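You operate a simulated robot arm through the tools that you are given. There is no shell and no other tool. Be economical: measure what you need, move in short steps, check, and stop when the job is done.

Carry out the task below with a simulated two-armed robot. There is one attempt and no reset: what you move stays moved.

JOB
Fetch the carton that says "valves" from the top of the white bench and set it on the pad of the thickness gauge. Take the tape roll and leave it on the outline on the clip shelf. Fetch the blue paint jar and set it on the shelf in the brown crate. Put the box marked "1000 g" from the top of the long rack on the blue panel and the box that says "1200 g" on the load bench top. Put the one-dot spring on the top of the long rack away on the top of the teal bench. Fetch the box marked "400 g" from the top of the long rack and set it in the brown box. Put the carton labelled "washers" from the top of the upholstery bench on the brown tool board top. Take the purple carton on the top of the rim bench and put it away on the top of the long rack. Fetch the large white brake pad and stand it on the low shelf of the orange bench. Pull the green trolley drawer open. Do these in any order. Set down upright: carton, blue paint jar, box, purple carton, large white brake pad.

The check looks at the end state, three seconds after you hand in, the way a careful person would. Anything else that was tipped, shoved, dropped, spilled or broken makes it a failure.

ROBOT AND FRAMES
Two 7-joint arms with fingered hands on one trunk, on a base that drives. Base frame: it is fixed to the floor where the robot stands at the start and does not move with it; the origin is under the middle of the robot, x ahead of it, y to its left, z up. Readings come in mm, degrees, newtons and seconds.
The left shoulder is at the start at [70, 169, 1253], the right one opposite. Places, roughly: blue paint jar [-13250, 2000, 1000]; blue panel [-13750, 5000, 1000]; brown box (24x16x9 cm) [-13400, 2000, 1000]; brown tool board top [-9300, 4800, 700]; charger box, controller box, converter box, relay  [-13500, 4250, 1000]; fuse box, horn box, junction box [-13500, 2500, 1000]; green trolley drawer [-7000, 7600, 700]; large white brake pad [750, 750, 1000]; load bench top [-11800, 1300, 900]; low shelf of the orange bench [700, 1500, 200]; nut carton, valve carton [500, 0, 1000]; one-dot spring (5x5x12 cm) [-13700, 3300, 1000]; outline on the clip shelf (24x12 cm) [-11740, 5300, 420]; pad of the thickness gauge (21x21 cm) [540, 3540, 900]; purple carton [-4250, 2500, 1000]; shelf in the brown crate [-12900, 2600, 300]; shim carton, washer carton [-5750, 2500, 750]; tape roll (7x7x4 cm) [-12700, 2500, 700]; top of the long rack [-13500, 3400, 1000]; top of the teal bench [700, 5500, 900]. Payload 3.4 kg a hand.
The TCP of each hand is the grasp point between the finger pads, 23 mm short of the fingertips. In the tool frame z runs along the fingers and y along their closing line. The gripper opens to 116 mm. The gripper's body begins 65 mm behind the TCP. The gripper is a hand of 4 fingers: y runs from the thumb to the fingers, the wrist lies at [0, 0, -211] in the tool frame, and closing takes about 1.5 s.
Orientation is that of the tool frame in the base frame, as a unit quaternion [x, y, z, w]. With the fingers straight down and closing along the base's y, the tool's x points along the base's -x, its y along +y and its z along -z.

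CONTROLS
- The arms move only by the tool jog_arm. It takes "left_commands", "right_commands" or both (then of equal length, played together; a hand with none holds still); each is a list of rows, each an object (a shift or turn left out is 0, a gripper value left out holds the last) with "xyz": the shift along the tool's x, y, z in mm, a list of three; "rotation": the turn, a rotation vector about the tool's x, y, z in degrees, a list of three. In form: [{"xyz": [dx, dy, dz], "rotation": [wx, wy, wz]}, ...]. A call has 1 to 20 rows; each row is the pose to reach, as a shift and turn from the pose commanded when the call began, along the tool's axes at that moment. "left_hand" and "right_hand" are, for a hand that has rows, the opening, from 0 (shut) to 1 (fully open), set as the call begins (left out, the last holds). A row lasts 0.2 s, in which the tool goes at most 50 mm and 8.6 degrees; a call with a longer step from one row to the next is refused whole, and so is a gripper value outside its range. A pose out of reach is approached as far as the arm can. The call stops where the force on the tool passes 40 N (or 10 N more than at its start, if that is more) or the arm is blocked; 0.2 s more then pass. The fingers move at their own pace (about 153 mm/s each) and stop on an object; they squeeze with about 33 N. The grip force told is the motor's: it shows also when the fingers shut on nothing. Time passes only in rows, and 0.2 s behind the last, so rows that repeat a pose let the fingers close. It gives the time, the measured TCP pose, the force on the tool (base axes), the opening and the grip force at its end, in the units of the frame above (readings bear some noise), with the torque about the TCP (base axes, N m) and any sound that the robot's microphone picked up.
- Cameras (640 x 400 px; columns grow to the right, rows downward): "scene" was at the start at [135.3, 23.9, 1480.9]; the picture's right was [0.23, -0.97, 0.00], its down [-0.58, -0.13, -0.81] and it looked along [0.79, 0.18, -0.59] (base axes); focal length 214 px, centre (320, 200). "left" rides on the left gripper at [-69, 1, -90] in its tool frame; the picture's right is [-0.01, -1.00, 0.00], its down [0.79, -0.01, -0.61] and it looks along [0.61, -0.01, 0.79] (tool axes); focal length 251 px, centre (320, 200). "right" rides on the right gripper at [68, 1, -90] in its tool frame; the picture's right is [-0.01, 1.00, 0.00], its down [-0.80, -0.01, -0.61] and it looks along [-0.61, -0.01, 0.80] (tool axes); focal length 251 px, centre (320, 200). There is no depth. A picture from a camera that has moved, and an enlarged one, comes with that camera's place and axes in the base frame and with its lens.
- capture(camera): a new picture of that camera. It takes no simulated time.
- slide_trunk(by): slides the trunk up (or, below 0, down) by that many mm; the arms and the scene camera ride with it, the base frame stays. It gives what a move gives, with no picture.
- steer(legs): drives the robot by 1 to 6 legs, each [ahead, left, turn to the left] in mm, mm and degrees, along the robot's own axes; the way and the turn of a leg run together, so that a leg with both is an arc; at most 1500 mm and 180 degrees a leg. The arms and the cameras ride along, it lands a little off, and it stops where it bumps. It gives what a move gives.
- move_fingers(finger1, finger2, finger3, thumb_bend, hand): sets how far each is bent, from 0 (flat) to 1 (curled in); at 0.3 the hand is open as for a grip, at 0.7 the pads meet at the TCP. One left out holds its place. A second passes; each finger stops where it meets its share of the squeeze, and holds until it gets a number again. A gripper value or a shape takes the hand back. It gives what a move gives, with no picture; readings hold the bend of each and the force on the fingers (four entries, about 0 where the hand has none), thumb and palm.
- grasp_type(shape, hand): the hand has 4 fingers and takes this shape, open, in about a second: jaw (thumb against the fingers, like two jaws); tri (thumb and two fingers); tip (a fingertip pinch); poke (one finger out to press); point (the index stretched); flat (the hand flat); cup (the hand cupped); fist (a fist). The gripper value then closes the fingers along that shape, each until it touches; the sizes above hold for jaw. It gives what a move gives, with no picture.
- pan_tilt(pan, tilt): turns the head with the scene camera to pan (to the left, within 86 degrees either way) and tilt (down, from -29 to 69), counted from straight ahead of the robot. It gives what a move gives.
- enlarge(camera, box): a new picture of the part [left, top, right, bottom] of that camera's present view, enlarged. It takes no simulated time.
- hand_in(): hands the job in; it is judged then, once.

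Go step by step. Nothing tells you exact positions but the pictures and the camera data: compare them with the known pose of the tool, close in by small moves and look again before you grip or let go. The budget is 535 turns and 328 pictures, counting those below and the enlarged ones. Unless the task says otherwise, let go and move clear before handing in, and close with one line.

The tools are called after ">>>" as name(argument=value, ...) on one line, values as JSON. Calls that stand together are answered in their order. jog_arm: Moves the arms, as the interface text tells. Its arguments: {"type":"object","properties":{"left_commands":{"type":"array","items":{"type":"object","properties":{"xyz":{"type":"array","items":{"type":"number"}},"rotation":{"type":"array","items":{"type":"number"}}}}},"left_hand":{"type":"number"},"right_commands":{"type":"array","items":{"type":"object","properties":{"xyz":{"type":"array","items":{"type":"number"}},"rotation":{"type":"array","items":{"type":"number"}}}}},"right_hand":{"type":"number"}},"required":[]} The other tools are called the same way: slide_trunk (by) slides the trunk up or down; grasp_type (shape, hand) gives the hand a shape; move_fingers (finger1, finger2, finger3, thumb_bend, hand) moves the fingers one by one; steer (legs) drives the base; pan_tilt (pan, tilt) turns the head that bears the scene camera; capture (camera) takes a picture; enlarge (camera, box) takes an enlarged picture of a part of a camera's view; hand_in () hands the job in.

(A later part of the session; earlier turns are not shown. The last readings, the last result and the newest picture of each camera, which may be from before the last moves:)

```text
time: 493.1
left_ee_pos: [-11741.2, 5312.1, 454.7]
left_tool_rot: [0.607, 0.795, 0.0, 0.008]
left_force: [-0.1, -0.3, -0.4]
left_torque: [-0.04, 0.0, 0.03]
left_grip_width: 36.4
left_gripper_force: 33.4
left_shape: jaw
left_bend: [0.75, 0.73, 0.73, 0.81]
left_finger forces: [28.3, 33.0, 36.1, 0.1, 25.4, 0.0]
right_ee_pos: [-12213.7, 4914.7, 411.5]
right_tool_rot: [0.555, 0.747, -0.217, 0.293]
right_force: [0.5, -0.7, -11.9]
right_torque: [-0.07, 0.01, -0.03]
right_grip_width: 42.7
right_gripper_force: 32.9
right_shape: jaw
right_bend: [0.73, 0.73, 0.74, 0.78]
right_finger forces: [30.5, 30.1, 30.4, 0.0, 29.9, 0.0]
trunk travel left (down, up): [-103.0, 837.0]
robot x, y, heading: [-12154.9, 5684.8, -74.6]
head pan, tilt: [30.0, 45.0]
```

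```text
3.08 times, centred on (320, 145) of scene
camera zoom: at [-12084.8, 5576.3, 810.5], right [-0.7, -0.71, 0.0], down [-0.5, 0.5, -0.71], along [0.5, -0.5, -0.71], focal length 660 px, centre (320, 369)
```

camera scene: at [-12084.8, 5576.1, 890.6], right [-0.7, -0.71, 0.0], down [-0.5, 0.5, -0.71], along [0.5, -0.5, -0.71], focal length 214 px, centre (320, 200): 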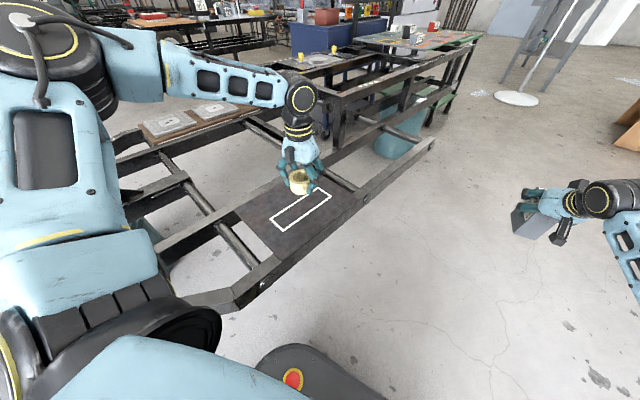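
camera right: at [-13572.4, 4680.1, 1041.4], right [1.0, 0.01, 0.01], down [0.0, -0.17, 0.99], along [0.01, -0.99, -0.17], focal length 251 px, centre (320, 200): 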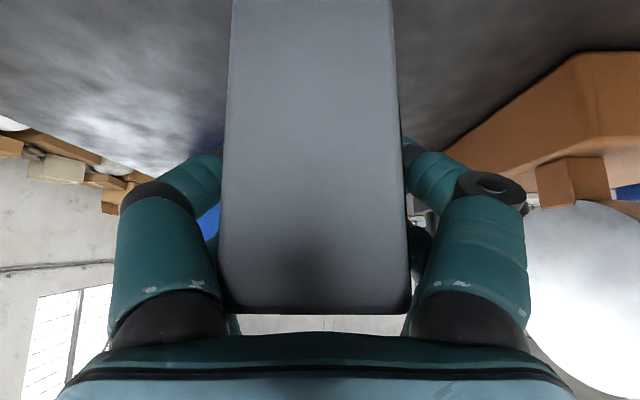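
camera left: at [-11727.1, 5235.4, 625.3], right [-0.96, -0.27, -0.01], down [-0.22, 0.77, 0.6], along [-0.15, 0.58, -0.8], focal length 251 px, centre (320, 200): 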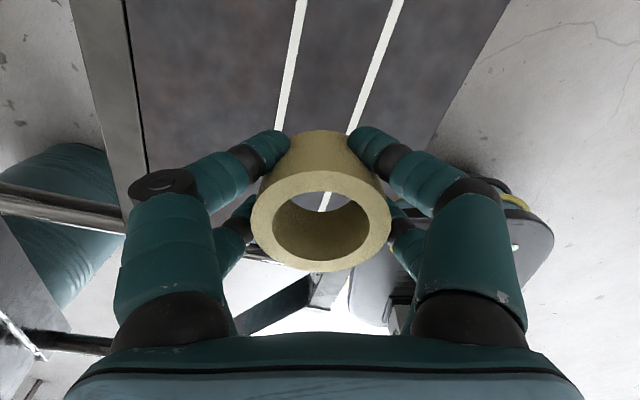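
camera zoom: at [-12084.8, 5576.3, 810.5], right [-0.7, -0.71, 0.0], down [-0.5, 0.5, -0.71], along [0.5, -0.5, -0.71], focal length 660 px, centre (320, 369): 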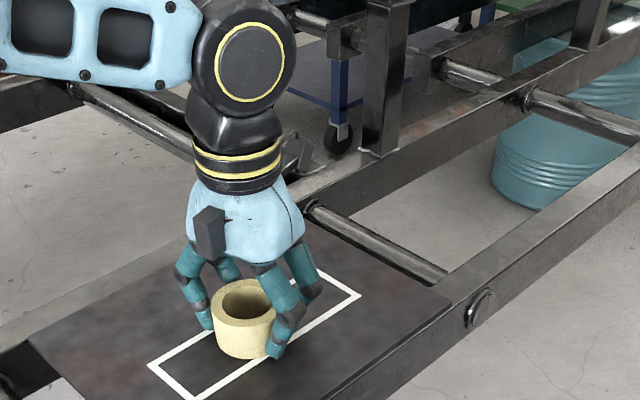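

>>> slide_trunk(by=-6)

>>> slide_trunk(by=-5)

>>> slide_trunk(by=-5)

```text
time: 493.6
left_ee_pos: [-11741.3, 5313.0, 452.5]
left_tool_rot: [0.607, 0.794, -0.003, 0.011]
left_force: [3.8, -0.4, 27.6]
left_torque: [0.52, 0.72, -0.07]
left_grip_width: 36.2
left_gripper_force: 33.0
left_shape: jaw
left_bend: [0.75, 0.73, 0.74, 0.81]
left_finger forces: [31.0, 36.8, 57.7, 0.0, 24.8, 0.0]
right_ee_pos: [-12214.2, 4915.5, 406.4]
right_tool_rot: [0.556, 0.746, -0.218, 0.294]
right_force: [0.4, 0.3, -11.4]
right_torque: [-0.04, -0.05, 0.01]
right_grip_width: 43.0
right_gripper_force: 32.9
right_shape: jaw
right_bend: [0.73, 0.73, 0.74, 0.78]
right_finger forces: [30.4, 30.2, 30.5, 0.1, 30.0, 0.1]
trunk travel left (down, up): [-97.0, 843.0]
robot x, y, heading: [-12156.7, 5680.3, -74.7]
head pan, tilt: [30.0, 45.0]
```

```text
time: 494.0
left_ee_pos: [-11740.4, 5312.9, 452.8]
left_tool_rot: [0.607, 0.794, -0.003, 0.012]
left_force: [0.2, 2.8, 21.4]
left_torque: [0.62, 0.33, -0.04]
left_grip_width: 36.3
left_gripper_force: 32.9
left_shape: jaw
left_bend: [0.75, 0.73, 0.74, 0.81]
left_finger forces: [27.9, 39.9, 48.2, 0.1, 24.6, 0.0]
right_ee_pos: [-12214.3, 4916.2, 403.2]
right_tool_rot: [0.556, 0.747, -0.216, 0.293]
right_force: [-0.1, -0.2, -11.3]
right_torque: [-0.06, -0.04, 0.0]
right_grip_width: 42.8
right_gripper_force: 33.4
right_shape: jaw
right_bend: [0.73, 0.73, 0.74, 0.78]
right_finger forces: [30.5, 30.2, 30.5, 0.0, 30.2, 0.1]
trunk travel left (down, up): [-95.0, 845.0]
robot x, y, heading: [-12155.6, 5679.1, -74.6]
head pan, tilt: [30.0, 45.0]
stopped: the force on the tool passed its limit (the readings are from after the stop); the commanded pose is now the measured one
```

```text
time: 494.4
left_ee_pos: [-11742.0, 5309.5, 451.4]
left_tool_rot: [0.607, 0.794, -0.005, 0.016]
left_force: [-0.9, 3.2, 22.6]
left_torque: [0.61, 0.33, -0.02]
left_grip_width: 35.8
left_gripper_force: 33.5
left_shape: jaw
left_bend: [0.75, 0.73, 0.74, 0.81]
left_finger forces: [27.1, 41.5, 49.5, 0.0, 24.2, 0.1]
right_ee_pos: [-12213.7, 4915.9, 399.9]
right_tool_rot: [0.556, 0.748, -0.216, 0.292]
right_force: [-0.6, 0.3, -10.7]
right_torque: [-0.03, 0.03, 0.04]
right_grip_width: 42.8
right_gripper_force: 33.2
right_shape: jaw
right_bend: [0.73, 0.73, 0.74, 0.78]
right_finger forces: [30.3, 30.1, 30.6, 0.0, 30.1, 0.1]
trunk travel left (down, up): [-93.0, 847.0]
robot x, y, heading: [-12154.3, 5678.0, -74.8]
head pan, tilt: [30.0, 45.0]
stopped: the force on the tool passed its limit (the readings are from after the stop); the commanded pose is now the measured one
```

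Contact. Relieving, opening and lifting.

>>> slide_trunk(by=4)

>>> jog_arm(left_hand=1, left_commands=[{"xyz": [0, 0, 0]}, {"xyz": [0, 0, 0]}, {"xyz": [0, 0, 0]}, {"xyz": [0, 0, 0]}, {"xyz": [0, 0, 0]}, {"xyz": [0, 0, 0]}])

>>> slide_trunk(by=150)

>>> enlarge(camera="scene", box=[220, 100, 400, 260])

```text
time: 494.9
left_ee_pos: [-11742.3, 5309.9, 452.5]
left_tool_rot: [0.607, 0.794, -0.004, 0.012]
left_force: [-0.6, 0.9, 3.7]
left_torque: [0.16, 0.09, 0.06]
left_grip_width: 35.6
left_gripper_force: 33.4
left_shape: jaw
left_bend: [0.75, 0.73, 0.74, 0.81]
left_finger forces: [26.0, 33.2, 36.4, 0.0, 25.1, 0.1]
right_ee_pos: [-12215.9, 4916.0, 402.6]
right_tool_rot: [0.556, 0.748, -0.216, 0.292]
right_force: [-0.2, -0.2, -11.6]
right_torque: [-0.11, -0.01, -0.01]
right_grip_width: 43.2
right_gripper_force: 33.2
right_shape: jaw
right_bend: [0.73, 0.73, 0.74, 0.78]
right_finger forces: [30.4, 30.3, 30.5, 0.0, 30.1, 0.0]
trunk travel left (down, up): [-97.0, 843.0]
robot x, y, heading: [-12150.5, 5679.8, -74.4]
head pan, tilt: [30.0, 45.0]
```

```text
time: 496.3
left_ee_pos: [-11740.1, 5308.9, 453.0]
left_tool_rot: [0.607, 0.794, -0.004, 0.012]
left_force: [1.1, -0.1, -0.5]
left_torque: [0.02, 0.01, -0.02]
left_grip_width: 116.1
left_gripper_force: 0.0
left_shape: jaw
left_bend: [0.3, 0.3, 0.3, 0.3]
left_finger forces: [0.0, 0.1, 0.0, 0.0, 0.1, 0.0]
right_ee_pos: [-12213.1, 4915.6, 404.1]
right_tool_rot: [0.556, 0.748, -0.217, 0.292]
right_force: [0.1, -0.1, -12.1]
right_torque: [-0.05, -0.05, 0.02]
right_grip_width: 42.9
right_gripper_force: 32.8
right_shape: jaw
right_bend: [0.73, 0.73, 0.74, 0.78]
right_finger forces: [30.4, 30.2, 30.6, 0.0, 30.1, 0.1]
trunk travel left (down, up): [-97.0, 843.0]
robot x, y, heading: [-12156.0, 5680.6, -74.7]
head pan, tilt: [30.0, 45.0]
```

```text
time: 498.1
left_ee_pos: [-11741.1, 5309.3, 603.0]
left_tool_rot: [0.607, 0.794, -0.004, 0.013]
left_force: [0.3, -0.9, 0.2]
left_torque: [-0.03, 0.01, -0.04]
left_grip_width: 115.9
left_gripper_force: 0.0
left_shape: jaw
left_bend: [0.3, 0.3, 0.3, 0.3]
left_finger forces: [0.0, 0.1, 0.0, 0.1, 0.0, 0.1]
right_ee_pos: [-12213.4, 4914.6, 552.9]
right_tool_rot: [0.556, 0.748, -0.216, 0.292]
right_force: [-0.7, -0.7, -12.5]
right_torque: [-0.07, -0.03, -0.02]
right_grip_width: 43.1
right_gripper_force: 33.0
right_shape: jaw
right_bend: [0.73, 0.73, 0.74, 0.78]
right_finger forces: [30.4, 30.2, 30.5, 0.0, 30.1, 0.0]
trunk travel left (down, up): [-247.0, 693.0]
robot x, y, heading: [-12155.5, 5679.2, -74.6]
head pan, tilt: [30.0, 45.0]
```

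```text
2.50 times, centred on (310, 180) of scene
camera zoom: at [-12084.7, 5575.8, 954.4], right [-0.7, -0.71, 0.0], down [-0.5, 0.5, -0.71], along [0.5, -0.5, -0.71], focal length 536 px, centre (345, 250)
```

zoom: 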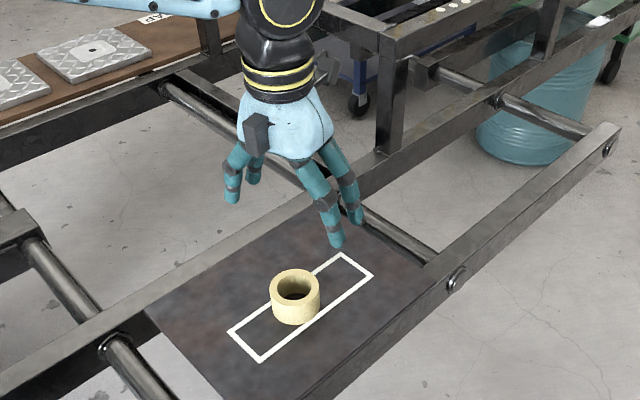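

Tape roll is on the outline. Next: 1200 g box to the load bench. Raising the trunk and driving south along the west aisle, then turning to face east.

>>> slide_trunk(by=400)

>>> slide_trunk(by=285)

>>> steer(legs=[[0, 0, -105.5], [180, 0, 0], [0, 1400, 0], [0, 1400, 0], [0, 1300, 0]])

```text
time: 501.9
left_ee_pos: [-11741.6, 5309.1, 1003.2]
left_tool_rot: [0.607, 0.795, -0.004, 0.012]
left_force: [0.3, -0.8, 0.0]
left_torque: [-0.01, -0.01, -0.02]
left_grip_width: 115.8
left_gripper_force: 0.0
left_shape: jaw
left_bend: [0.3, 0.3, 0.3, 0.3]
left_finger forces: [0.1, 0.1, 0.0, 0.0, 0.0, 0.1]
right_ee_pos: [-12214.8, 4914.1, 953.3]
right_tool_rot: [0.556, 0.747, -0.216, 0.292]
right_force: [0.5, -0.5, -11.4]
right_torque: [-0.1, -0.03, 0.0]
right_grip_width: 42.8
right_gripper_force: 32.6
right_shape: jaw
right_bend: [0.73, 0.73, 0.74, 0.78]
right_finger forces: [30.4, 30.2, 30.4, 0.0, 30.1, 0.0]
trunk travel left (down, up): [-647.0, 293.0]
robot x, y, heading: [-12153.6, 5680.4, -74.9]
head pan, tilt: [30.0, 45.0]
```

```text
time: 504.8
left_ee_pos: [-11740.1, 5307.0, 1287.7]
left_tool_rot: [0.607, 0.794, -0.004, 0.013]
left_force: [-0.7, -0.4, 0.1]
left_torque: [-0.02, 0.0, -0.02]
left_grip_width: 116.1
left_gripper_force: 0.1
left_shape: jaw
left_bend: [0.3, 0.3, 0.3, 0.3]
left_finger forces: [0.0, 0.1, 0.1, 0.0, 0.1, 0.1]
right_ee_pos: [-12214.4, 4913.6, 1237.9]
right_tool_rot: [0.556, 0.748, -0.216, 0.292]
right_force: [0.1, -0.8, -11.5]
right_torque: [-0.12, -0.03, -0.05]
right_grip_width: 43.1
right_gripper_force: 33.1
right_shape: jaw
right_bend: [0.73, 0.73, 0.74, 0.78]
right_finger forces: [30.4, 30.2, 30.5, 0.0, 30.1, 0.0]
trunk travel left (down, up): [-932.0, 8.0]
robot x, y, heading: [-12157.4, 5678.4, -74.7]
head pan, tilt: [30.0, 45.0]
```

```text
time: 526.8
left_ee_pos: [-12659.9, 1997.2, 1291.6]
left_tool_rot: [0.993, 0.12, -0.012, 0.011]
left_force: [0.1, 0.5, 0.4]
left_torque: [-0.05, -0.02, -0.01]
left_grip_width: 115.9
left_gripper_force: 0.0
left_shape: jaw
left_bend: [0.3, 0.3, 0.3, 0.3]
left_finger forces: [0.0, 0.0, 0.1, 0.1, 0.0, 0.0]
right_ee_pos: [-13043.0, 2478.9, 1235.4]
right_tool_rot: [0.925, 0.122, -0.358, 0.051]
right_force: [-0.4, 1.0, -11.3]
right_torque: [-0.03, 0.06, 0.02]
right_grip_width: 42.1
right_gripper_force: 32.6
right_shape: jaw
right_bend: [0.73, 0.73, 0.74, 0.77]
right_finger forces: [30.7, 33.0, 32.2, 0.0, 32.4, 0.0]
trunk travel left (down, up): [-932.0, 8.0]
robot x, y, heading: [-12276.3, 2392.4, -166.0]
head pan, tilt: [30.0, 45.0]
stopped in leg 5: the robot was blocked; the commanded pose is now the measured one
```

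Blocked near the fan/crate gap. Looking around before moving.

>>> pan_tilt(pan=86, tilt=40)

>>> capture(camera="scene")

>>> capture(camera="left")

```text
time: 528.1
left_ee_pos: [-12658.3, 1987.8, 1290.2]
left_tool_rot: [0.993, 0.12, -0.012, 0.007]
left_force: [0.7, 0.6, 0.5]
left_torque: [-0.01, -0.01, -0.02]
left_grip_width: 116.2
left_gripper_force: 0.0
left_shape: jaw
left_bend: [0.3, 0.3, 0.3, 0.3]
left_finger forces: [0.0, 0.0, 0.1, 0.0, 0.1, 0.0]
right_ee_pos: [-13040.4, 2471.1, 1237.7]
right_tool_rot: [0.924, 0.123, -0.359, 0.048]
right_force: [-0.1, -0.4, -10.8]
right_torque: [0.0, 0.09, 0.0]
right_grip_width: 41.8
right_gripper_force: 32.9
right_shape: jaw
right_bend: [0.73, 0.73, 0.74, 0.77]
right_finger forces: [31.0, 33.1, 32.1, 0.0, 32.1, 0.1]
trunk travel left (down, up): [-932.0, 8.0]
robot x, y, heading: [-12276.3, 2390.7, -165.8]
head pan, tilt: [85.9, 40.0]
```

```text
166 pictures are left
camera scene: at [-12318.4, 2302.0, 1647.1], right [-0.99, -0.17, 0.0], down [-0.11, 0.63, -0.77], along [0.13, -0.76, -0.64], focal length 214 px, centre (320, 200)
```

scene: 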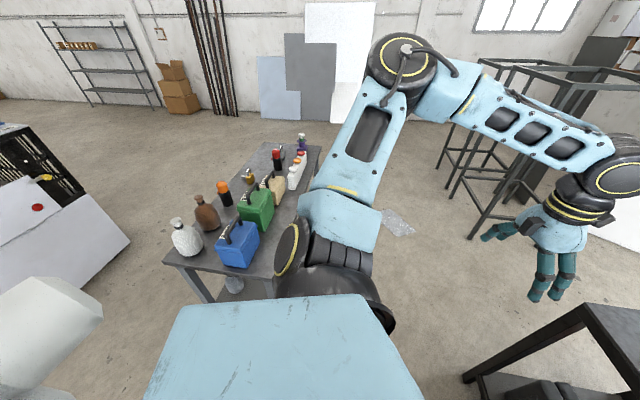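

```text
165 pictures are left
camera left: at [-12722.3, 1973.2, 1380.8], right [-0.25, 0.97, -0.01], down [0.78, 0.21, 0.59], along [0.57, 0.14, -0.81], focal length 251 px, centre (320, 200)
```

left: 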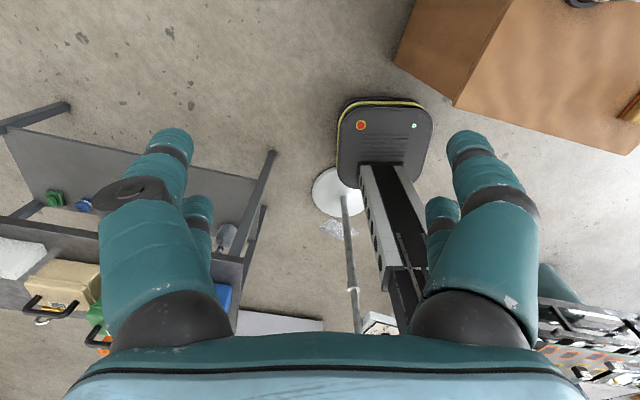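

The base nudged the fan's foot; the fan stands. I'll ease away, square up at x≈-12325, and continue.

>>> steer(legs=[[46, -31, 0], [0, 0, -14.2]])

>>> capture(camera="left")

```text
time: 529.9
left_ee_pos: [-12796.2, 2108.9, 1288.0]
left_tool_rot: [1.0, -0.005, -0.015, 0.003]
left_force: [-1.5, -0.1, -0.4]
left_torque: [0.0, 0.01, -0.02]
left_grip_width: 116.1
left_gripper_force: 0.0
left_shape: jaw
left_bend: [0.3, 0.3, 0.3, 0.3]
left_finger forces: [0.1, 0.0, 0.1, 0.1, 0.0, 0.0]
right_ee_pos: [-13047.7, 2671.8, 1240.8]
right_tool_rot: [0.932, 0.009, -0.363, 0.003]
right_force: [0.9, 0.3, -13.8]
right_torque: [0.01, 0.08, -0.02]
right_grip_width: 41.9
right_gripper_force: 32.9
right_shape: jaw
right_bend: [0.73, 0.73, 0.74, 0.77]
right_finger forces: [30.9, 33.0, 31.8, 0.0, 31.7, 0.1]
trunk travel left (down, up): [-932.0, 8.0]
robot x, y, heading: [-12332.3, 2410.2, 179.4]
head pan, tilt: [85.9, 40.0]
```

```text
164 pictures are left
camera left: at [-12863.2, 2110.8, 1380.2], right [0.0, 1.0, -0.01], down [0.81, 0.0, 0.58], along [0.58, -0.01, -0.81], focal length 251 px, centre (320, 200)
```

left: 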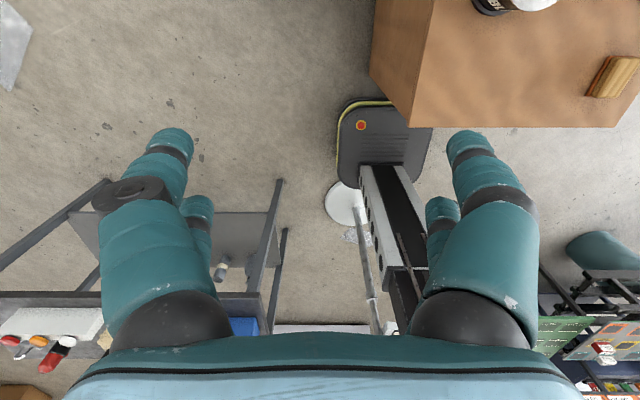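

>>> steer(legs=[[0, 400, 0.5], [0, 450, 0]])

>>> pan_tilt(pan=86, tilt=40)

>>> capture(camera="scene")

```text
time: 534.7
left_ee_pos: [-12791.8, 1255.5, 1289.3]
left_tool_rot: [1.0, 0.002, -0.014, 0.005]
left_force: [0.6, -0.4, -0.1]
left_torque: [-0.02, -0.03, 0.03]
left_grip_width: 116.1
left_gripper_force: 0.2
left_shape: jaw
left_bend: [0.3, 0.3, 0.3, 0.3]
left_finger forces: [0.0, 0.0, 0.0, 0.0, 0.0, 0.0]
right_ee_pos: [-13051.5, 1815.2, 1238.7]
right_tool_rot: [0.931, 0.014, -0.364, 0.007]
right_force: [0.0, 0.7, -11.7]
right_torque: [-0.02, 0.06, 0.02]
right_grip_width: 42.2
right_gripper_force: 33.3
right_shape: jaw
right_bend: [0.73, 0.73, 0.74, 0.77]
right_finger forces: [30.9, 32.8, 32.0, 0.0, 31.9, 0.0]
trunk travel left (down, up): [-932.0, 8.0]
robot x, y, heading: [-12327.8, 1557.4, -179.8]
head pan, tilt: [85.9, 40.0]
```

```text
time: 535.3
left_ee_pos: [-12791.0, 1254.4, 1290.2]
left_tool_rot: [1.0, 0.002, -0.014, 0.005]
left_force: [0.6, 0.4, 0.0]
left_torque: [-0.05, 0.02, -0.02]
left_grip_width: 115.9
left_gripper_force: 0.0
left_shape: jaw
left_bend: [0.3, 0.3, 0.3, 0.3]
left_finger forces: [0.1, 0.1, 0.1, 0.0, 0.1, 0.0]
right_ee_pos: [-13050.8, 1812.5, 1237.6]
right_tool_rot: [0.932, 0.014, -0.362, 0.006]
right_force: [-0.4, 1.1, -12.3]
right_torque: [-0.03, 0.1, 0.03]
right_grip_width: 42.1
right_gripper_force: 33.3
right_shape: jaw
right_bend: [0.73, 0.73, 0.74, 0.77]
right_finger forces: [30.7, 32.8, 32.0, 0.0, 31.9, 0.0]
trunk travel left (down, up): [-932.0, 8.0]
robot x, y, heading: [-12329.3, 1553.0, -179.6]
head pan, tilt: [85.9, 40.0]
```

```text
163 pictures are left
camera scene: at [-12387.6, 1479.6, 1647.0], right [-1.0, 0.06, 0.0], down [0.04, 0.64, -0.77], along [-0.05, -0.77, -0.64], focal length 214 px, centre (320, 200)
```

scene: 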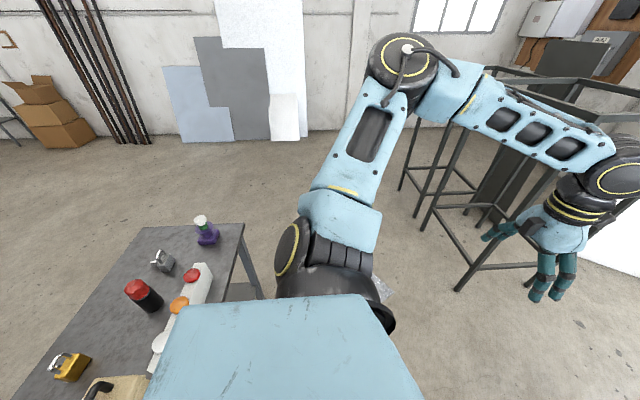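

>>> steer(legs=[[230, 290, 0], [0, 0, -90], [0, 0, -90]])

>>> pan_tilt(pan=0, tilt=32)

>>> capture(camera="scene")

```text
time: 545.4
left_ee_pos: [-12089.3, 1564.3, 1288.7]
left_tool_rot: [0.003, 1.0, 0.005, 0.013]
left_force: [-0.6, -0.8, 0.4]
left_torque: [0.01, -0.03, -0.03]
left_grip_width: 116.0
left_gripper_force: 0.0
left_shape: jaw
left_bend: [0.3, 0.3, 0.3, 0.3]
left_finger forces: [0.1, 0.0, 0.0, 0.1, 0.0, 0.0]
right_ee_pos: [-11836.1, 1001.5, 1238.1]
right_tool_rot: [-0.01, 0.932, 0.004, 0.363]
right_force: [0.4, 0.8, -11.3]
right_torque: [-0.03, -0.04, 0.0]
right_grip_width: 41.8
right_gripper_force: 32.6
right_shape: jaw
right_bend: [0.73, 0.73, 0.74, 0.78]
right_finger forces: [29.8, 30.8, 30.6, 0.0, 30.0, 0.0]
trunk travel left (down, up): [-932.0, 8.0]
robot x, y, heading: [-12554.2, 1262.5, -0.3]
head pan, tilt: [85.9, 40.0]
```

```text
time: 547.0
left_ee_pos: [-12089.1, 1564.1, 1287.8]
left_tool_rot: [0.004, 1.0, 0.004, 0.013]
left_force: [-0.5, 0.3, 0.3]
left_torque: [0.0, -0.01, -0.01]
left_grip_width: 115.9
left_gripper_force: 0.0
left_shape: jaw
left_bend: [0.3, 0.3, 0.3, 0.3]
left_finger forces: [0.1, 0.1, 0.0, 0.0, 0.0, 0.0]
right_ee_pos: [-11836.1, 1001.3, 1238.1]
right_tool_rot: [-0.009, 0.932, 0.003, 0.363]
right_force: [-0.7, 0.1, -10.8]
right_torque: [0.02, -0.02, -0.03]
right_grip_width: 41.6
right_gripper_force: 33.3
right_shape: jaw
right_bend: [0.73, 0.73, 0.74, 0.78]
right_finger forces: [29.7, 30.8, 30.5, 0.1, 30.0, 0.0]
trunk travel left (down, up): [-932.0, 8.0]
robot x, y, heading: [-12554.6, 1263.3, -0.2]
head pan, tilt: [0.0, 32.0]
```

```text
162 pictures are left
camera scene: at [-12412.9, 1266.3, 1658.8], right [0.0, -1.0, 0.0], down [-0.53, 0.0, -0.85], along [0.85, 0.0, -0.53], focal length 214 px, centre (320, 200)
```

scene: 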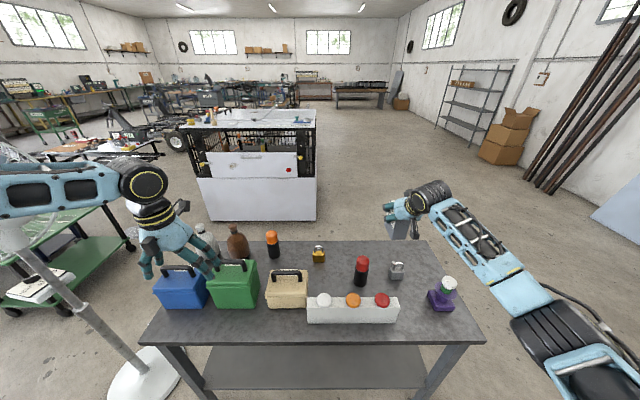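

The load bench has a clear spot at its back right, about (-11690, 830). I'll retract the left hand, move into place, and check.

>>> jog_arm(left_commands=[{"xyz": [45, 0, -10]}, {"xyz": [90, 0, -20]}, {"xyz": [135, 0, -40]}, {"xyz": [180, 0, -60]}, {"xyz": [225, 0, -80]}, {"xyz": [245, 0, -90]}])

>>> steer(legs=[[146, -172, 0]])

>>> pan_tilt(pan=-15, tilt=40)

>>> capture(camera="scene")

```text
time: 548.4
left_ee_pos: [-12328.7, 1568.6, 1383.5]
left_tool_rot: [0.004, 1.0, 0.004, 0.013]
left_force: [-0.2, 1.1, -0.5]
left_torque: [0.01, -0.02, -0.03]
left_grip_width: 115.7
left_gripper_force: 0.2
left_shape: jaw
left_bend: [0.3, 0.3, 0.3, 0.3]
left_finger forces: [0.0, 0.1, 0.0, 0.0, 0.1, 0.1]
left hand out of reach, approached as far as the arm can: row 5, 6
right_ee_pos: [-11837.6, 1001.4, 1239.3]
right_tool_rot: [-0.009, 0.932, 0.003, 0.363]
right_force: [0.6, -0.6, -11.8]
right_torque: [0.0, -0.04, -0.01]
right_grip_width: 41.7
right_gripper_force: 33.4
right_shape: jaw
right_bend: [0.73, 0.73, 0.74, 0.78]
right_finger forces: [29.8, 30.7, 30.5, 0.1, 30.0, 0.0]
trunk travel left (down, up): [-932.0, 8.0]
robot x, y, heading: [-12556.1, 1263.2, -0.2]
head pan, tilt: [0.0, 32.0]
```

```text
time: 550.1
left_ee_pos: [-12187.2, 1403.2, 1382.4]
left_tool_rot: [0.002, 1.0, 0.003, 0.015]
left_force: [-1.0, 0.0, 0.9]
left_torque: [-0.01, -0.05, 0.0]
left_grip_width: 115.8
left_gripper_force: 0.1
left_shape: jaw
left_bend: [0.3, 0.3, 0.3, 0.3]
left_finger forces: [0.0, 0.1, 0.0, 0.0, 0.0, 0.1]
right_ee_pos: [-11693.7, 836.1, 1241.3]
right_tool_rot: [-0.011, 0.931, 0.003, 0.364]
right_force: [-1.0, 0.9, -11.3]
right_torque: [0.01, -0.04, -0.02]
right_grip_width: 41.7
right_gripper_force: 32.6
right_shape: jaw
right_bend: [0.73, 0.73, 0.74, 0.78]
right_finger forces: [30.1, 30.8, 30.5, 0.0, 30.0, 0.0]
trunk travel left (down, up): [-932.0, 8.0]
robot x, y, heading: [-12411.4, 1095.8, -0.1]
head pan, tilt: [0.0, 32.0]
```

```text
time: 550.8
left_ee_pos: [-12184.5, 1399.7, 1383.4]
left_tool_rot: [0.001, 1.0, 0.004, 0.013]
left_force: [0.4, -0.4, 0.1]
left_torque: [0.02, -0.01, 0.03]
left_grip_width: 116.1
left_gripper_force: 0.1
left_shape: jaw
left_bend: [0.3, 0.3, 0.3, 0.3]
left_finger forces: [0.1, 0.1, 0.0, 0.1, 0.0, 0.0]
right_ee_pos: [-11691.5, 833.6, 1239.6]
right_tool_rot: [-0.011, 0.932, 0.005, 0.362]
right_force: [-1.1, 0.2, -10.7]
right_torque: [0.01, -0.06, -0.02]
right_grip_width: 41.7
right_gripper_force: 33.3
right_shape: jaw
right_bend: [0.73, 0.73, 0.74, 0.78]
right_finger forces: [30.0, 30.7, 30.6, 0.0, 30.0, 0.0]
trunk travel left (down, up): [-932.0, 8.0]
robot x, y, heading: [-12410.0, 1093.4, -0.0]
head pan, tilt: [-15.0, 40.0]
```

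```text
161 pictures are left
camera scene: at [-12276.5, 1074.2, 1646.7], right [-0.26, -0.97, 0.0], down [-0.62, 0.17, -0.77], along [0.74, -0.2, -0.64], focal length 214 px, centre (320, 200)
```

scene: 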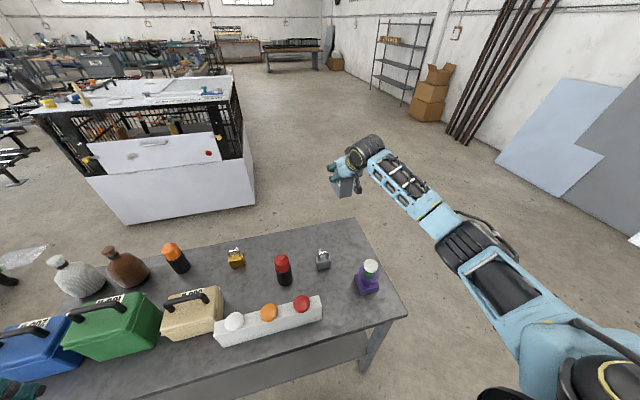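

>>> slide_trunk(by=-220)

>>> capture(camera="scene")

>>> capture(camera="right")

```text
time: 553.2
left_ee_pos: [-12183.8, 1399.3, 1163.2]
left_tool_rot: [0.001, 1.0, 0.004, 0.014]
left_force: [-0.2, -0.9, 0.4]
left_torque: [0.0, -0.01, 0.02]
left_grip_width: 115.8
left_gripper_force: 0.1
left_shape: jaw
left_bend: [0.3, 0.3, 0.3, 0.3]
left_finger forces: [0.1, 0.1, 0.0, 0.0, 0.0, 0.0]
right_ee_pos: [-11691.6, 832.7, 1019.4]
right_tool_rot: [-0.011, 0.932, 0.005, 0.363]
right_force: [0.8, 0.3, -11.8]
right_torque: [0.03, -0.03, -0.02]
right_grip_width: 41.5
right_gripper_force: 33.0
right_shape: jaw
right_bend: [0.73, 0.73, 0.74, 0.78]
right_finger forces: [29.9, 30.6, 30.6, 0.0, 30.0, 0.0]
trunk travel left (down, up): [-712.0, 228.0]
robot x, y, heading: [-12414.7, 1090.6, -0.1]
head pan, tilt: [-15.0, 40.0]
```

```text
160 pictures are left
camera scene: at [-12276.4, 1073.7, 1426.7], right [-0.26, -0.97, 0.0], down [-0.62, 0.17, -0.76], along [0.74, -0.2, -0.64], focal length 214 px, centre (320, 200)
```

scene: 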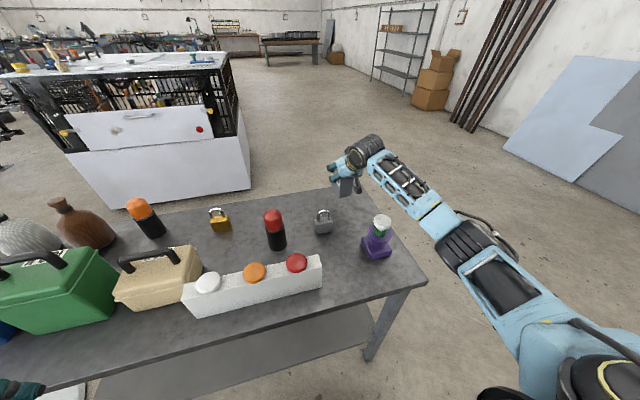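

```text
159 pictures are left
camera right: at [-11803.1, 830.4, 1037.8], right [-0.02, 1.0, 0.01], down [0.18, 0.0, 0.98], along [0.98, 0.02, -0.18], focal length 251 px, centre (320, 200)
```

right: 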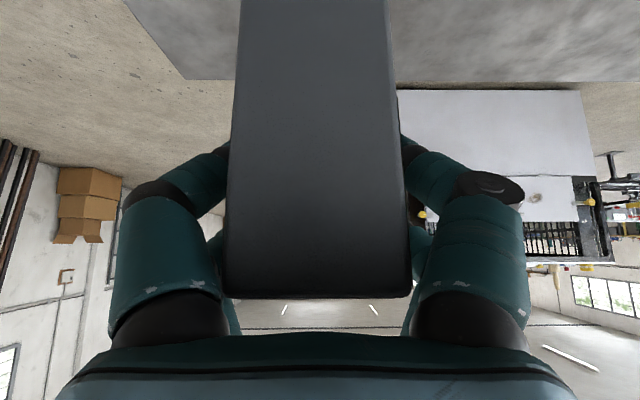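

>>> jog_arm(right_commands=[{"xyz": [7, 10, -6]}, {"xyz": [15, 20, -13]}, {"xyz": [15, 20, -13]}])

>>> slide_trunk(by=-55)

>>> enlarge(camera="scene", box=[240, 110, 440, 280])

```text
time: 554.0
left_ee_pos: [-12183.9, 1397.5, 1162.6]
left_tool_rot: [0.002, 1.0, 0.003, 0.013]
left_force: [0.4, -0.4, -0.9]
left_torque: [-0.01, -0.01, -0.01]
left_grip_width: 116.0
left_gripper_force: 0.1
left_shape: jaw
left_bend: [0.3, 0.3, 0.3, 0.3]
left_finger forces: [0.0, 0.0, 0.0, 0.0, 0.0, 0.0]
right_ee_pos: [-11713.1, 851.9, 1017.2]
right_tool_rot: [-0.011, 0.932, 0.005, 0.363]
right_force: [0.5, 0.2, -11.4]
right_torque: [0.02, -0.05, -0.01]
right_grip_width: 41.6
right_gripper_force: 32.5
right_shape: jaw
right_bend: [0.73, 0.73, 0.74, 0.78]
right_finger forces: [29.8, 30.7, 30.5, 0.0, 30.0, 0.1]
trunk travel left (down, up): [-712.0, 228.0]
robot x, y, heading: [-12411.0, 1093.8, 0.1]
head pan, tilt: [-15.0, 40.0]
```

```text
time: 554.9
left_ee_pos: [-12184.9, 1399.2, 1107.9]
left_tool_rot: [0.002, 1.0, 0.004, 0.013]
left_force: [-0.4, -0.2, -0.3]
left_torque: [-0.03, -0.01, -0.04]
left_grip_width: 115.8
left_gripper_force: 0.0
left_shape: jaw
left_bend: [0.3, 0.3, 0.3, 0.3]
left_finger forces: [0.0, 0.0, 0.0, 0.0, 0.0, 0.0]
right_ee_pos: [-11712.6, 851.6, 963.4]
right_tool_rot: [-0.011, 0.932, 0.004, 0.363]
right_force: [-0.1, 0.1, -11.8]
right_torque: [0.03, 0.0, 0.01]
right_grip_width: 41.4
right_gripper_force: 33.3
right_shape: jaw
right_bend: [0.73, 0.73, 0.74, 0.78]
right_finger forces: [30.1, 30.6, 30.7, 0.1, 30.1, 0.0]
trunk travel left (down, up): [-657.0, 283.0]
robot x, y, heading: [-12409.3, 1093.6, -0.2]
head pan, tilt: [-15.0, 40.0]
```

```text
2.35 times, centred on (340, 195) of scene
camera zoom: at [-12276.8, 1073.8, 1371.7], right [-0.26, -0.97, 0.0], down [-0.62, 0.17, -0.76], along [0.74, -0.2, -0.64], focal length 505 px, centre (273, 212)
```

zoom: 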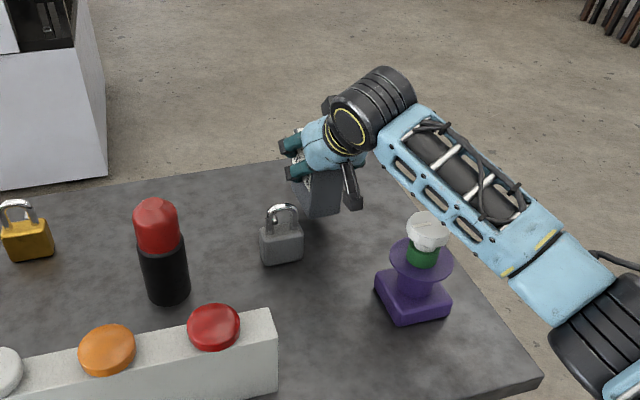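

>>> slide_trunk(by=-10)

>>> slide_trunk(by=-8)

>>> slide_trunk(by=-6)

>>> enlarge(camera="scene", box=[280, 140, 400, 240])

```text
time: 555.5
left_ee_pos: [-12184.5, 1398.5, 1097.8]
left_tool_rot: [0.002, 1.0, 0.005, 0.014]
left_force: [-0.3, 0.5, 0.5]
left_torque: [-0.04, 0.0, 0.01]
left_grip_width: 115.6
left_gripper_force: 0.0
left_shape: jaw
left_bend: [0.3, 0.3, 0.3, 0.3]
left_finger forces: [0.0, 0.0, 0.0, 0.1, 0.0, 0.0]
right_ee_pos: [-11711.4, 853.3, 953.5]
right_tool_rot: [-0.011, 0.932, 0.004, 0.363]
right_force: [0.2, -0.2, -12.4]
right_torque: [0.01, -0.02, 0.03]
right_grip_width: 41.7
right_gripper_force: 32.9
right_shape: jaw
right_bend: [0.73, 0.73, 0.74, 0.78]
right_finger forces: [30.0, 30.8, 30.6, 0.1, 30.1, 0.1]
trunk travel left (down, up): [-647.0, 293.0]
robot x, y, heading: [-12413.1, 1094.8, -0.3]
head pan, tilt: [-15.0, 40.0]
```

```text
time: 556.1
left_ee_pos: [-12183.7, 1399.0, 1089.9]
left_tool_rot: [0.002, 1.0, 0.004, 0.013]
left_force: [-0.8, 0.3, 0.5]
left_torque: [-0.02, -0.01, 0.0]
left_grip_width: 115.9
left_gripper_force: 0.0
left_shape: jaw
left_bend: [0.3, 0.3, 0.3, 0.3]
left_finger forces: [0.0, 0.0, 0.0, 0.0, 0.0, 0.1]
right_ee_pos: [-11712.8, 852.4, 945.3]
right_tool_rot: [-0.01, 0.932, 0.004, 0.362]
right_force: [0.2, 0.4, -11.7]
right_torque: [0.03, -0.06, -0.01]
right_grip_width: 41.6
right_gripper_force: 33.0
right_shape: jaw
right_bend: [0.73, 0.73, 0.74, 0.78]
right_finger forces: [30.0, 30.7, 30.6, 0.0, 30.0, 0.0]
trunk travel left (down, up): [-639.0, 301.0]
robot x, y, heading: [-12413.8, 1090.9, 0.2]
head pan, tilt: [-15.0, 40.0]
```

```text
time: 556.6
left_ee_pos: [-12184.6, 1398.5, 1083.6]
left_tool_rot: [0.002, 1.0, 0.004, 0.013]
left_force: [0.3, -0.8, -0.6]
left_torque: [-0.01, 0.0, -0.01]
left_grip_width: 115.7
left_gripper_force: 0.0
left_shape: jaw
left_bend: [0.3, 0.3, 0.3, 0.3]
left_finger forces: [0.0, 0.0, 0.1, 0.0, 0.0, 0.0]
right_ee_pos: [-11713.6, 852.9, 939.0]
right_tool_rot: [-0.011, 0.932, 0.005, 0.362]
right_force: [-0.5, 0.5, -11.5]
right_torque: [-0.01, -0.08, 0.0]
right_grip_width: 41.6
right_gripper_force: 32.8
right_shape: jaw
right_bend: [0.73, 0.73, 0.74, 0.78]
right_finger forces: [30.0, 30.7, 30.7, 0.0, 29.9, 0.1]
trunk travel left (down, up): [-633.0, 307.0]
robot x, y, heading: [-12411.0, 1091.8, -0.3]
head pan, tilt: [-15.0, 40.0]
```

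```text
4.00 times, centred on (340, 190) of scene
camera zoom: at [-12276.4, 1073.7, 1347.6], right [-0.26, -0.97, 0.0], down [-0.62, 0.17, -0.76], along [0.74, -0.2, -0.64], focal length 858 px, centre (240, 240)
```

zoom: 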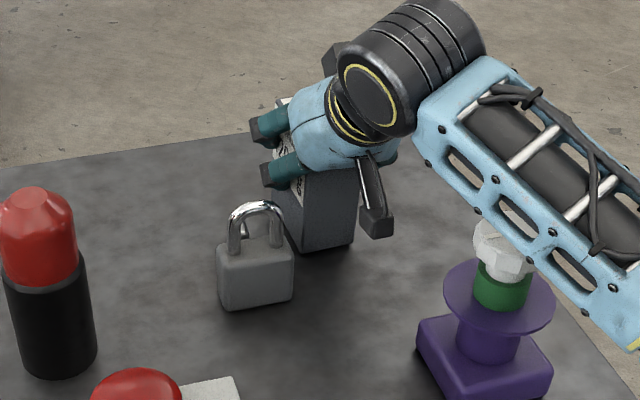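

>>> slide_trunk(by=-5)

>>> slide_trunk(by=-4)

>>> enlarge(camera="scene", box=[280, 140, 400, 240])

```text
time: 557.2
left_ee_pos: [-12185.2, 1399.4, 1079.7]
left_tool_rot: [0.001, 1.0, 0.005, 0.014]
left_force: [-0.4, 0.6, -0.1]
left_torque: [0.0, -0.01, -0.01]
left_grip_width: 116.0
left_gripper_force: 0.0
left_shape: jaw
left_bend: [0.3, 0.3, 0.3, 0.3]
left_finger forces: [0.0, 0.0, 0.0, 0.0, 0.1, 0.0]
right_ee_pos: [-11713.5, 852.8, 936.5]
right_tool_rot: [-0.011, 0.931, 0.004, 0.365]
right_force: [5.4, -0.9, -2.9]
right_torque: [0.1, -0.06, -0.02]
right_grip_width: 41.6
right_gripper_force: 32.7
right_shape: jaw
right_bend: [0.73, 0.73, 0.74, 0.78]
right_finger forces: [30.5, 29.8, 31.4, 0.0, 30.7, 0.0]
trunk travel left (down, up): [-628.0, 312.0]
robot x, y, heading: [-12412.8, 1093.3, -0.0]
head pan, tilt: [-15.0, 40.0]
```

```text
time: 557.7
left_ee_pos: [-12185.6, 1399.6, 1075.8]
left_tool_rot: [0.001, 1.0, 0.004, 0.014]
left_force: [-0.1, 0.2, -0.5]
left_torque: [0.02, 0.0, 0.0]
left_grip_width: 116.0
left_gripper_force: 0.0
left_shape: jaw
left_bend: [0.3, 0.3, 0.3, 0.3]
left_finger forces: [0.0, 0.0, 0.1, 0.1, 0.0, 0.1]
right_ee_pos: [-11713.0, 852.9, 934.3]
right_tool_rot: [-0.011, 0.93, 0.004, 0.366]
right_force: [16.9, -3.3, 16.9]
right_torque: [0.14, 0.01, -0.1]
right_grip_width: 41.9
right_gripper_force: 32.9
right_shape: jaw
right_bend: [0.73, 0.73, 0.74, 0.78]
right_finger forces: [32.0, 29.3, 32.3, 0.1, 33.4, 0.0]
trunk travel left (down, up): [-624.0, 316.0]
robot x, y, heading: [-12412.4, 1091.5, 0.1]
head pan, tilt: [-15.0, 40.0]
```

```text
4.00 times, centred on (340, 190) of scene
camera zoom: at [-12278.2, 1074.7, 1339.2], right [-0.26, -0.97, 0.0], down [-0.62, 0.17, -0.77], along [0.74, -0.2, -0.64], focal length 858 px, centre (240, 240)
```

zoom: 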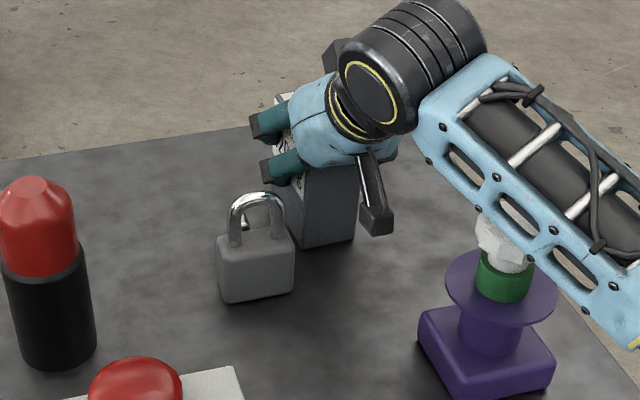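

Landed. Opening only partly to keep clear of the padlock, then lifting with the trunk.

>>> slide_trunk(by=2)

>>> jog_arm(right_hand=0.62, right_commands=[{"xyz": [0, 0, 0]}, {"xyz": [0, 0, 0]}, {"xyz": [0, 0, 0]}, {"xyz": [0, 0, 0]}, {"xyz": [0, 0, 0]}])

>>> slide_trunk(by=200)

>>> capture(camera="scene")

```text
time: 558.2
left_ee_pos: [-12185.3, 1400.4, 1077.6]
left_tool_rot: [0.002, 1.0, 0.003, 0.014]
left_force: [-0.4, -0.5, 1.0]
left_torque: [0.0, 0.03, 0.02]
left_grip_width: 115.9
left_gripper_force: 0.0
left_shape: jaw
left_bend: [0.3, 0.3, 0.3, 0.3]
left_finger forces: [0.0, 0.0, 0.0, 0.0, 0.0, 0.0]
right_ee_pos: [-11712.7, 853.4, 934.2]
right_tool_rot: [-0.011, 0.931, 0.004, 0.364]
right_force: [18.8, -4.4, 17.3]
right_torque: [0.09, -0.24, -0.06]
right_grip_width: 41.9
right_gripper_force: 32.3
right_shape: jaw
right_bend: [0.73, 0.73, 0.74, 0.78]
right_finger forces: [31.5, 29.3, 32.9, 0.0, 33.7, 0.0]
trunk travel left (down, up): [-626.0, 314.0]
robot x, y, heading: [-12412.8, 1091.3, -0.1]
head pan, tilt: [-15.0, 40.0]
```

```text
time: 559.4
left_ee_pos: [-12185.9, 1400.1, 1077.1]
left_tool_rot: [0.002, 1.0, 0.004, 0.014]
left_force: [-0.1, -0.6, 0.0]
left_torque: [-0.01, 0.0, 0.01]
left_grip_width: 115.8
left_gripper_force: 0.0
left_shape: jaw
left_bend: [0.3, 0.3, 0.3, 0.3]
left_finger forces: [0.0, 0.0, 0.0, 0.0, 0.1, 0.0]
right_ee_pos: [-11714.8, 852.8, 934.3]
right_tool_rot: [-0.011, 0.932, 0.004, 0.363]
right_force: [0.1, 0.5, 0.4]
right_torque: [0.01, -0.04, -0.03]
right_grip_width: 71.4
right_gripper_force: 0.0
right_shape: jaw
right_bend: [0.71, 0.71, 0.71, 0.71]
right_finger forces: [0.0, 0.0, 0.1, 0.1, 0.0, 0.0]
trunk travel left (down, up): [-626.0, 314.0]
robot x, y, heading: [-12412.2, 1090.1, 0.0]
head pan, tilt: [-15.0, 40.0]
```

```text
time: 561.6
left_ee_pos: [-12185.6, 1399.3, 1277.8]
left_tool_rot: [0.001, 1.0, 0.004, 0.014]
left_force: [0.1, -0.4, -0.1]
left_torque: [-0.02, 0.0, -0.02]
left_grip_width: 115.8
left_gripper_force: 0.0
left_shape: jaw
left_bend: [0.3, 0.3, 0.3, 0.3]
left_finger forces: [0.0, 0.0, 0.0, 0.1, 0.0, 0.0]
right_ee_pos: [-11713.9, 853.1, 1134.4]
right_tool_rot: [-0.012, 0.931, 0.005, 0.364]
right_force: [0.7, -0.4, -0.5]
right_torque: [-0.01, 0.01, 0.0]
right_grip_width: 71.2
right_gripper_force: 0.1
right_shape: jaw
right_bend: [0.71, 0.71, 0.71, 0.71]
right_finger forces: [0.0, 0.1, 0.1, 0.0, 0.1, 0.0]
trunk travel left (down, up): [-826.0, 114.0]
robot x, y, heading: [-12413.9, 1090.3, -0.1]
head pan, tilt: [-15.0, 40.0]
```

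```text
155 pictures are left
camera scene: at [-12279.0, 1074.7, 1540.9], right [-0.26, -0.97, 0.0], down [-0.62, 0.17, -0.77], along [0.74, -0.2, -0.64], focal length 214 px, centre (320, 200)
```

scene: 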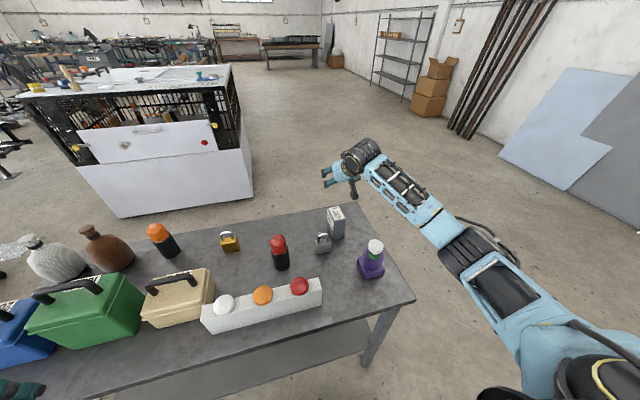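

The 1200 g box stands on the load bench. Now the spring. Retracing the way: turn at the open spot, then pass the fan carefully.

>>> slide_trunk(by=110)

>>> steer(legs=[[-146, 172, 0], [0, 0, 90], [0, 0, 90], [-230, -300, 0]])

```text
time: 563.0
left_ee_pos: [-12185.9, 1400.4, 1387.7]
left_tool_rot: [0.001, 1.0, 0.004, 0.014]
left_force: [-0.5, -0.1, -0.1]
left_torque: [-0.01, 0.01, 0.01]
left_grip_width: 116.0
left_gripper_force: 0.1
left_shape: jaw
left_bend: [0.3, 0.3, 0.3, 0.3]
left_finger forces: [0.1, 0.0, 0.1, 0.1, 0.1, 0.0]
right_ee_pos: [-11712.8, 853.6, 1243.6]
right_tool_rot: [-0.011, 0.931, 0.004, 0.364]
right_force: [-0.7, -0.4, 0.0]
right_torque: [0.03, 0.0, -0.03]
right_grip_width: 71.4
right_gripper_force: 0.0
right_shape: jaw
right_bend: [0.71, 0.71, 0.71, 0.71]
right_finger forces: [0.0, 0.1, 0.0, 0.0, 0.0, 0.0]
trunk travel left (down, up): [-936.0, 4.0]
robot x, y, heading: [-12410.9, 1093.5, -0.1]
head pan, tilt: [-15.0, 40.0]
```

```text
time: 574.4
left_ee_pos: [-12550.3, 1258.0, 1387.1]
left_tool_rot: [1.0, 0.006, -0.014, 0.004]
left_force: [-1.1, 0.0, -0.2]
left_torque: [0.0, -0.03, 0.0]
left_grip_width: 115.7
left_gripper_force: 0.1
left_shape: jaw
left_bend: [0.3, 0.3, 0.3, 0.3]
left_finger forces: [0.0, 0.0, 0.0, 0.1, 0.0, 0.0]
right_ee_pos: [-13032.5, 1797.9, 1243.4]
right_tool_rot: [0.931, 0.019, -0.363, 0.006]
right_force: [-0.4, 0.6, -0.4]
right_torque: [0.01, -0.01, 0.0]
right_grip_width: 71.6
right_gripper_force: 0.0
right_shape: jaw
right_bend: [0.71, 0.71, 0.71, 0.71]
right_finger forces: [0.0, 0.0, 0.0, 0.0, 0.0, 0.1]
trunk travel left (down, up): [-936.0, 4.0]
robot x, y, heading: [-12329.0, 1569.6, -179.2]
head pan, tilt: [-15.0, 40.0]
```

>>> steer(legs=[[0, -420, -0.8], [0, -430, 0]])

>>> steer(legs=[[0, -400, 0], [0, -300, 0]])

```text
time: 579.2
left_ee_pos: [-12554.7, 2115.3, 1386.5]
left_tool_rot: [1.0, -0.006, -0.014, 0.003]
left_force: [-0.3, 0.0, 0.0]
left_torque: [-0.01, 0.0, 0.01]
left_grip_width: 116.0
left_gripper_force: 0.0
left_shape: jaw
left_bend: [0.3, 0.3, 0.3, 0.3]
left_finger forces: [0.0, 0.0, 0.0, 0.1, 0.0, 0.0]
right_ee_pos: [-13024.2, 2664.0, 1243.7]
right_tool_rot: [0.931, 0.009, -0.365, 0.003]
right_force: [0.3, 0.4, 0.5]
right_torque: [-0.01, -0.02, 0.01]
right_grip_width: 71.7
right_gripper_force: 0.1
right_shape: jaw
right_bend: [0.71, 0.71, 0.71, 0.71]
right_finger forces: [0.0, 0.0, 0.0, 0.1, 0.0, 0.0]
trunk travel left (down, up): [-936.0, 4.0]
robot x, y, heading: [-12330.7, 2419.8, 179.8]
head pan, tilt: [-15.0, 40.0]
```

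```text
time: 583.4
left_ee_pos: [-12549.8, 2818.1, 1385.7]
left_tool_rot: [1.0, -0.006, -0.013, 0.003]
left_force: [-0.9, 0.4, 0.7]
left_torque: [0.0, -0.02, -0.03]
left_grip_width: 115.8
left_gripper_force: 0.0
left_shape: jaw
left_bend: [0.3, 0.3, 0.3, 0.3]
left_finger forces: [0.1, 0.0, 0.0, 0.1, 0.0, 0.1]
right_ee_pos: [-13018.4, 3368.3, 1243.5]
right_tool_rot: [0.931, 0.007, -0.364, 0.001]
right_force: [-0.2, -1.2, -0.4]
right_torque: [0.06, -0.02, -0.03]
right_grip_width: 71.6
right_gripper_force: 0.1
right_shape: jaw
right_bend: [0.71, 0.71, 0.71, 0.71]
right_finger forces: [0.0, 0.0, 0.0, 0.0, 0.1, 0.1]
trunk travel left (down, up): [-936.0, 4.0]
robot x, y, heading: [-12318.6, 3124.0, 179.6]
head pan, tilt: [-15.0, 40.0]
```

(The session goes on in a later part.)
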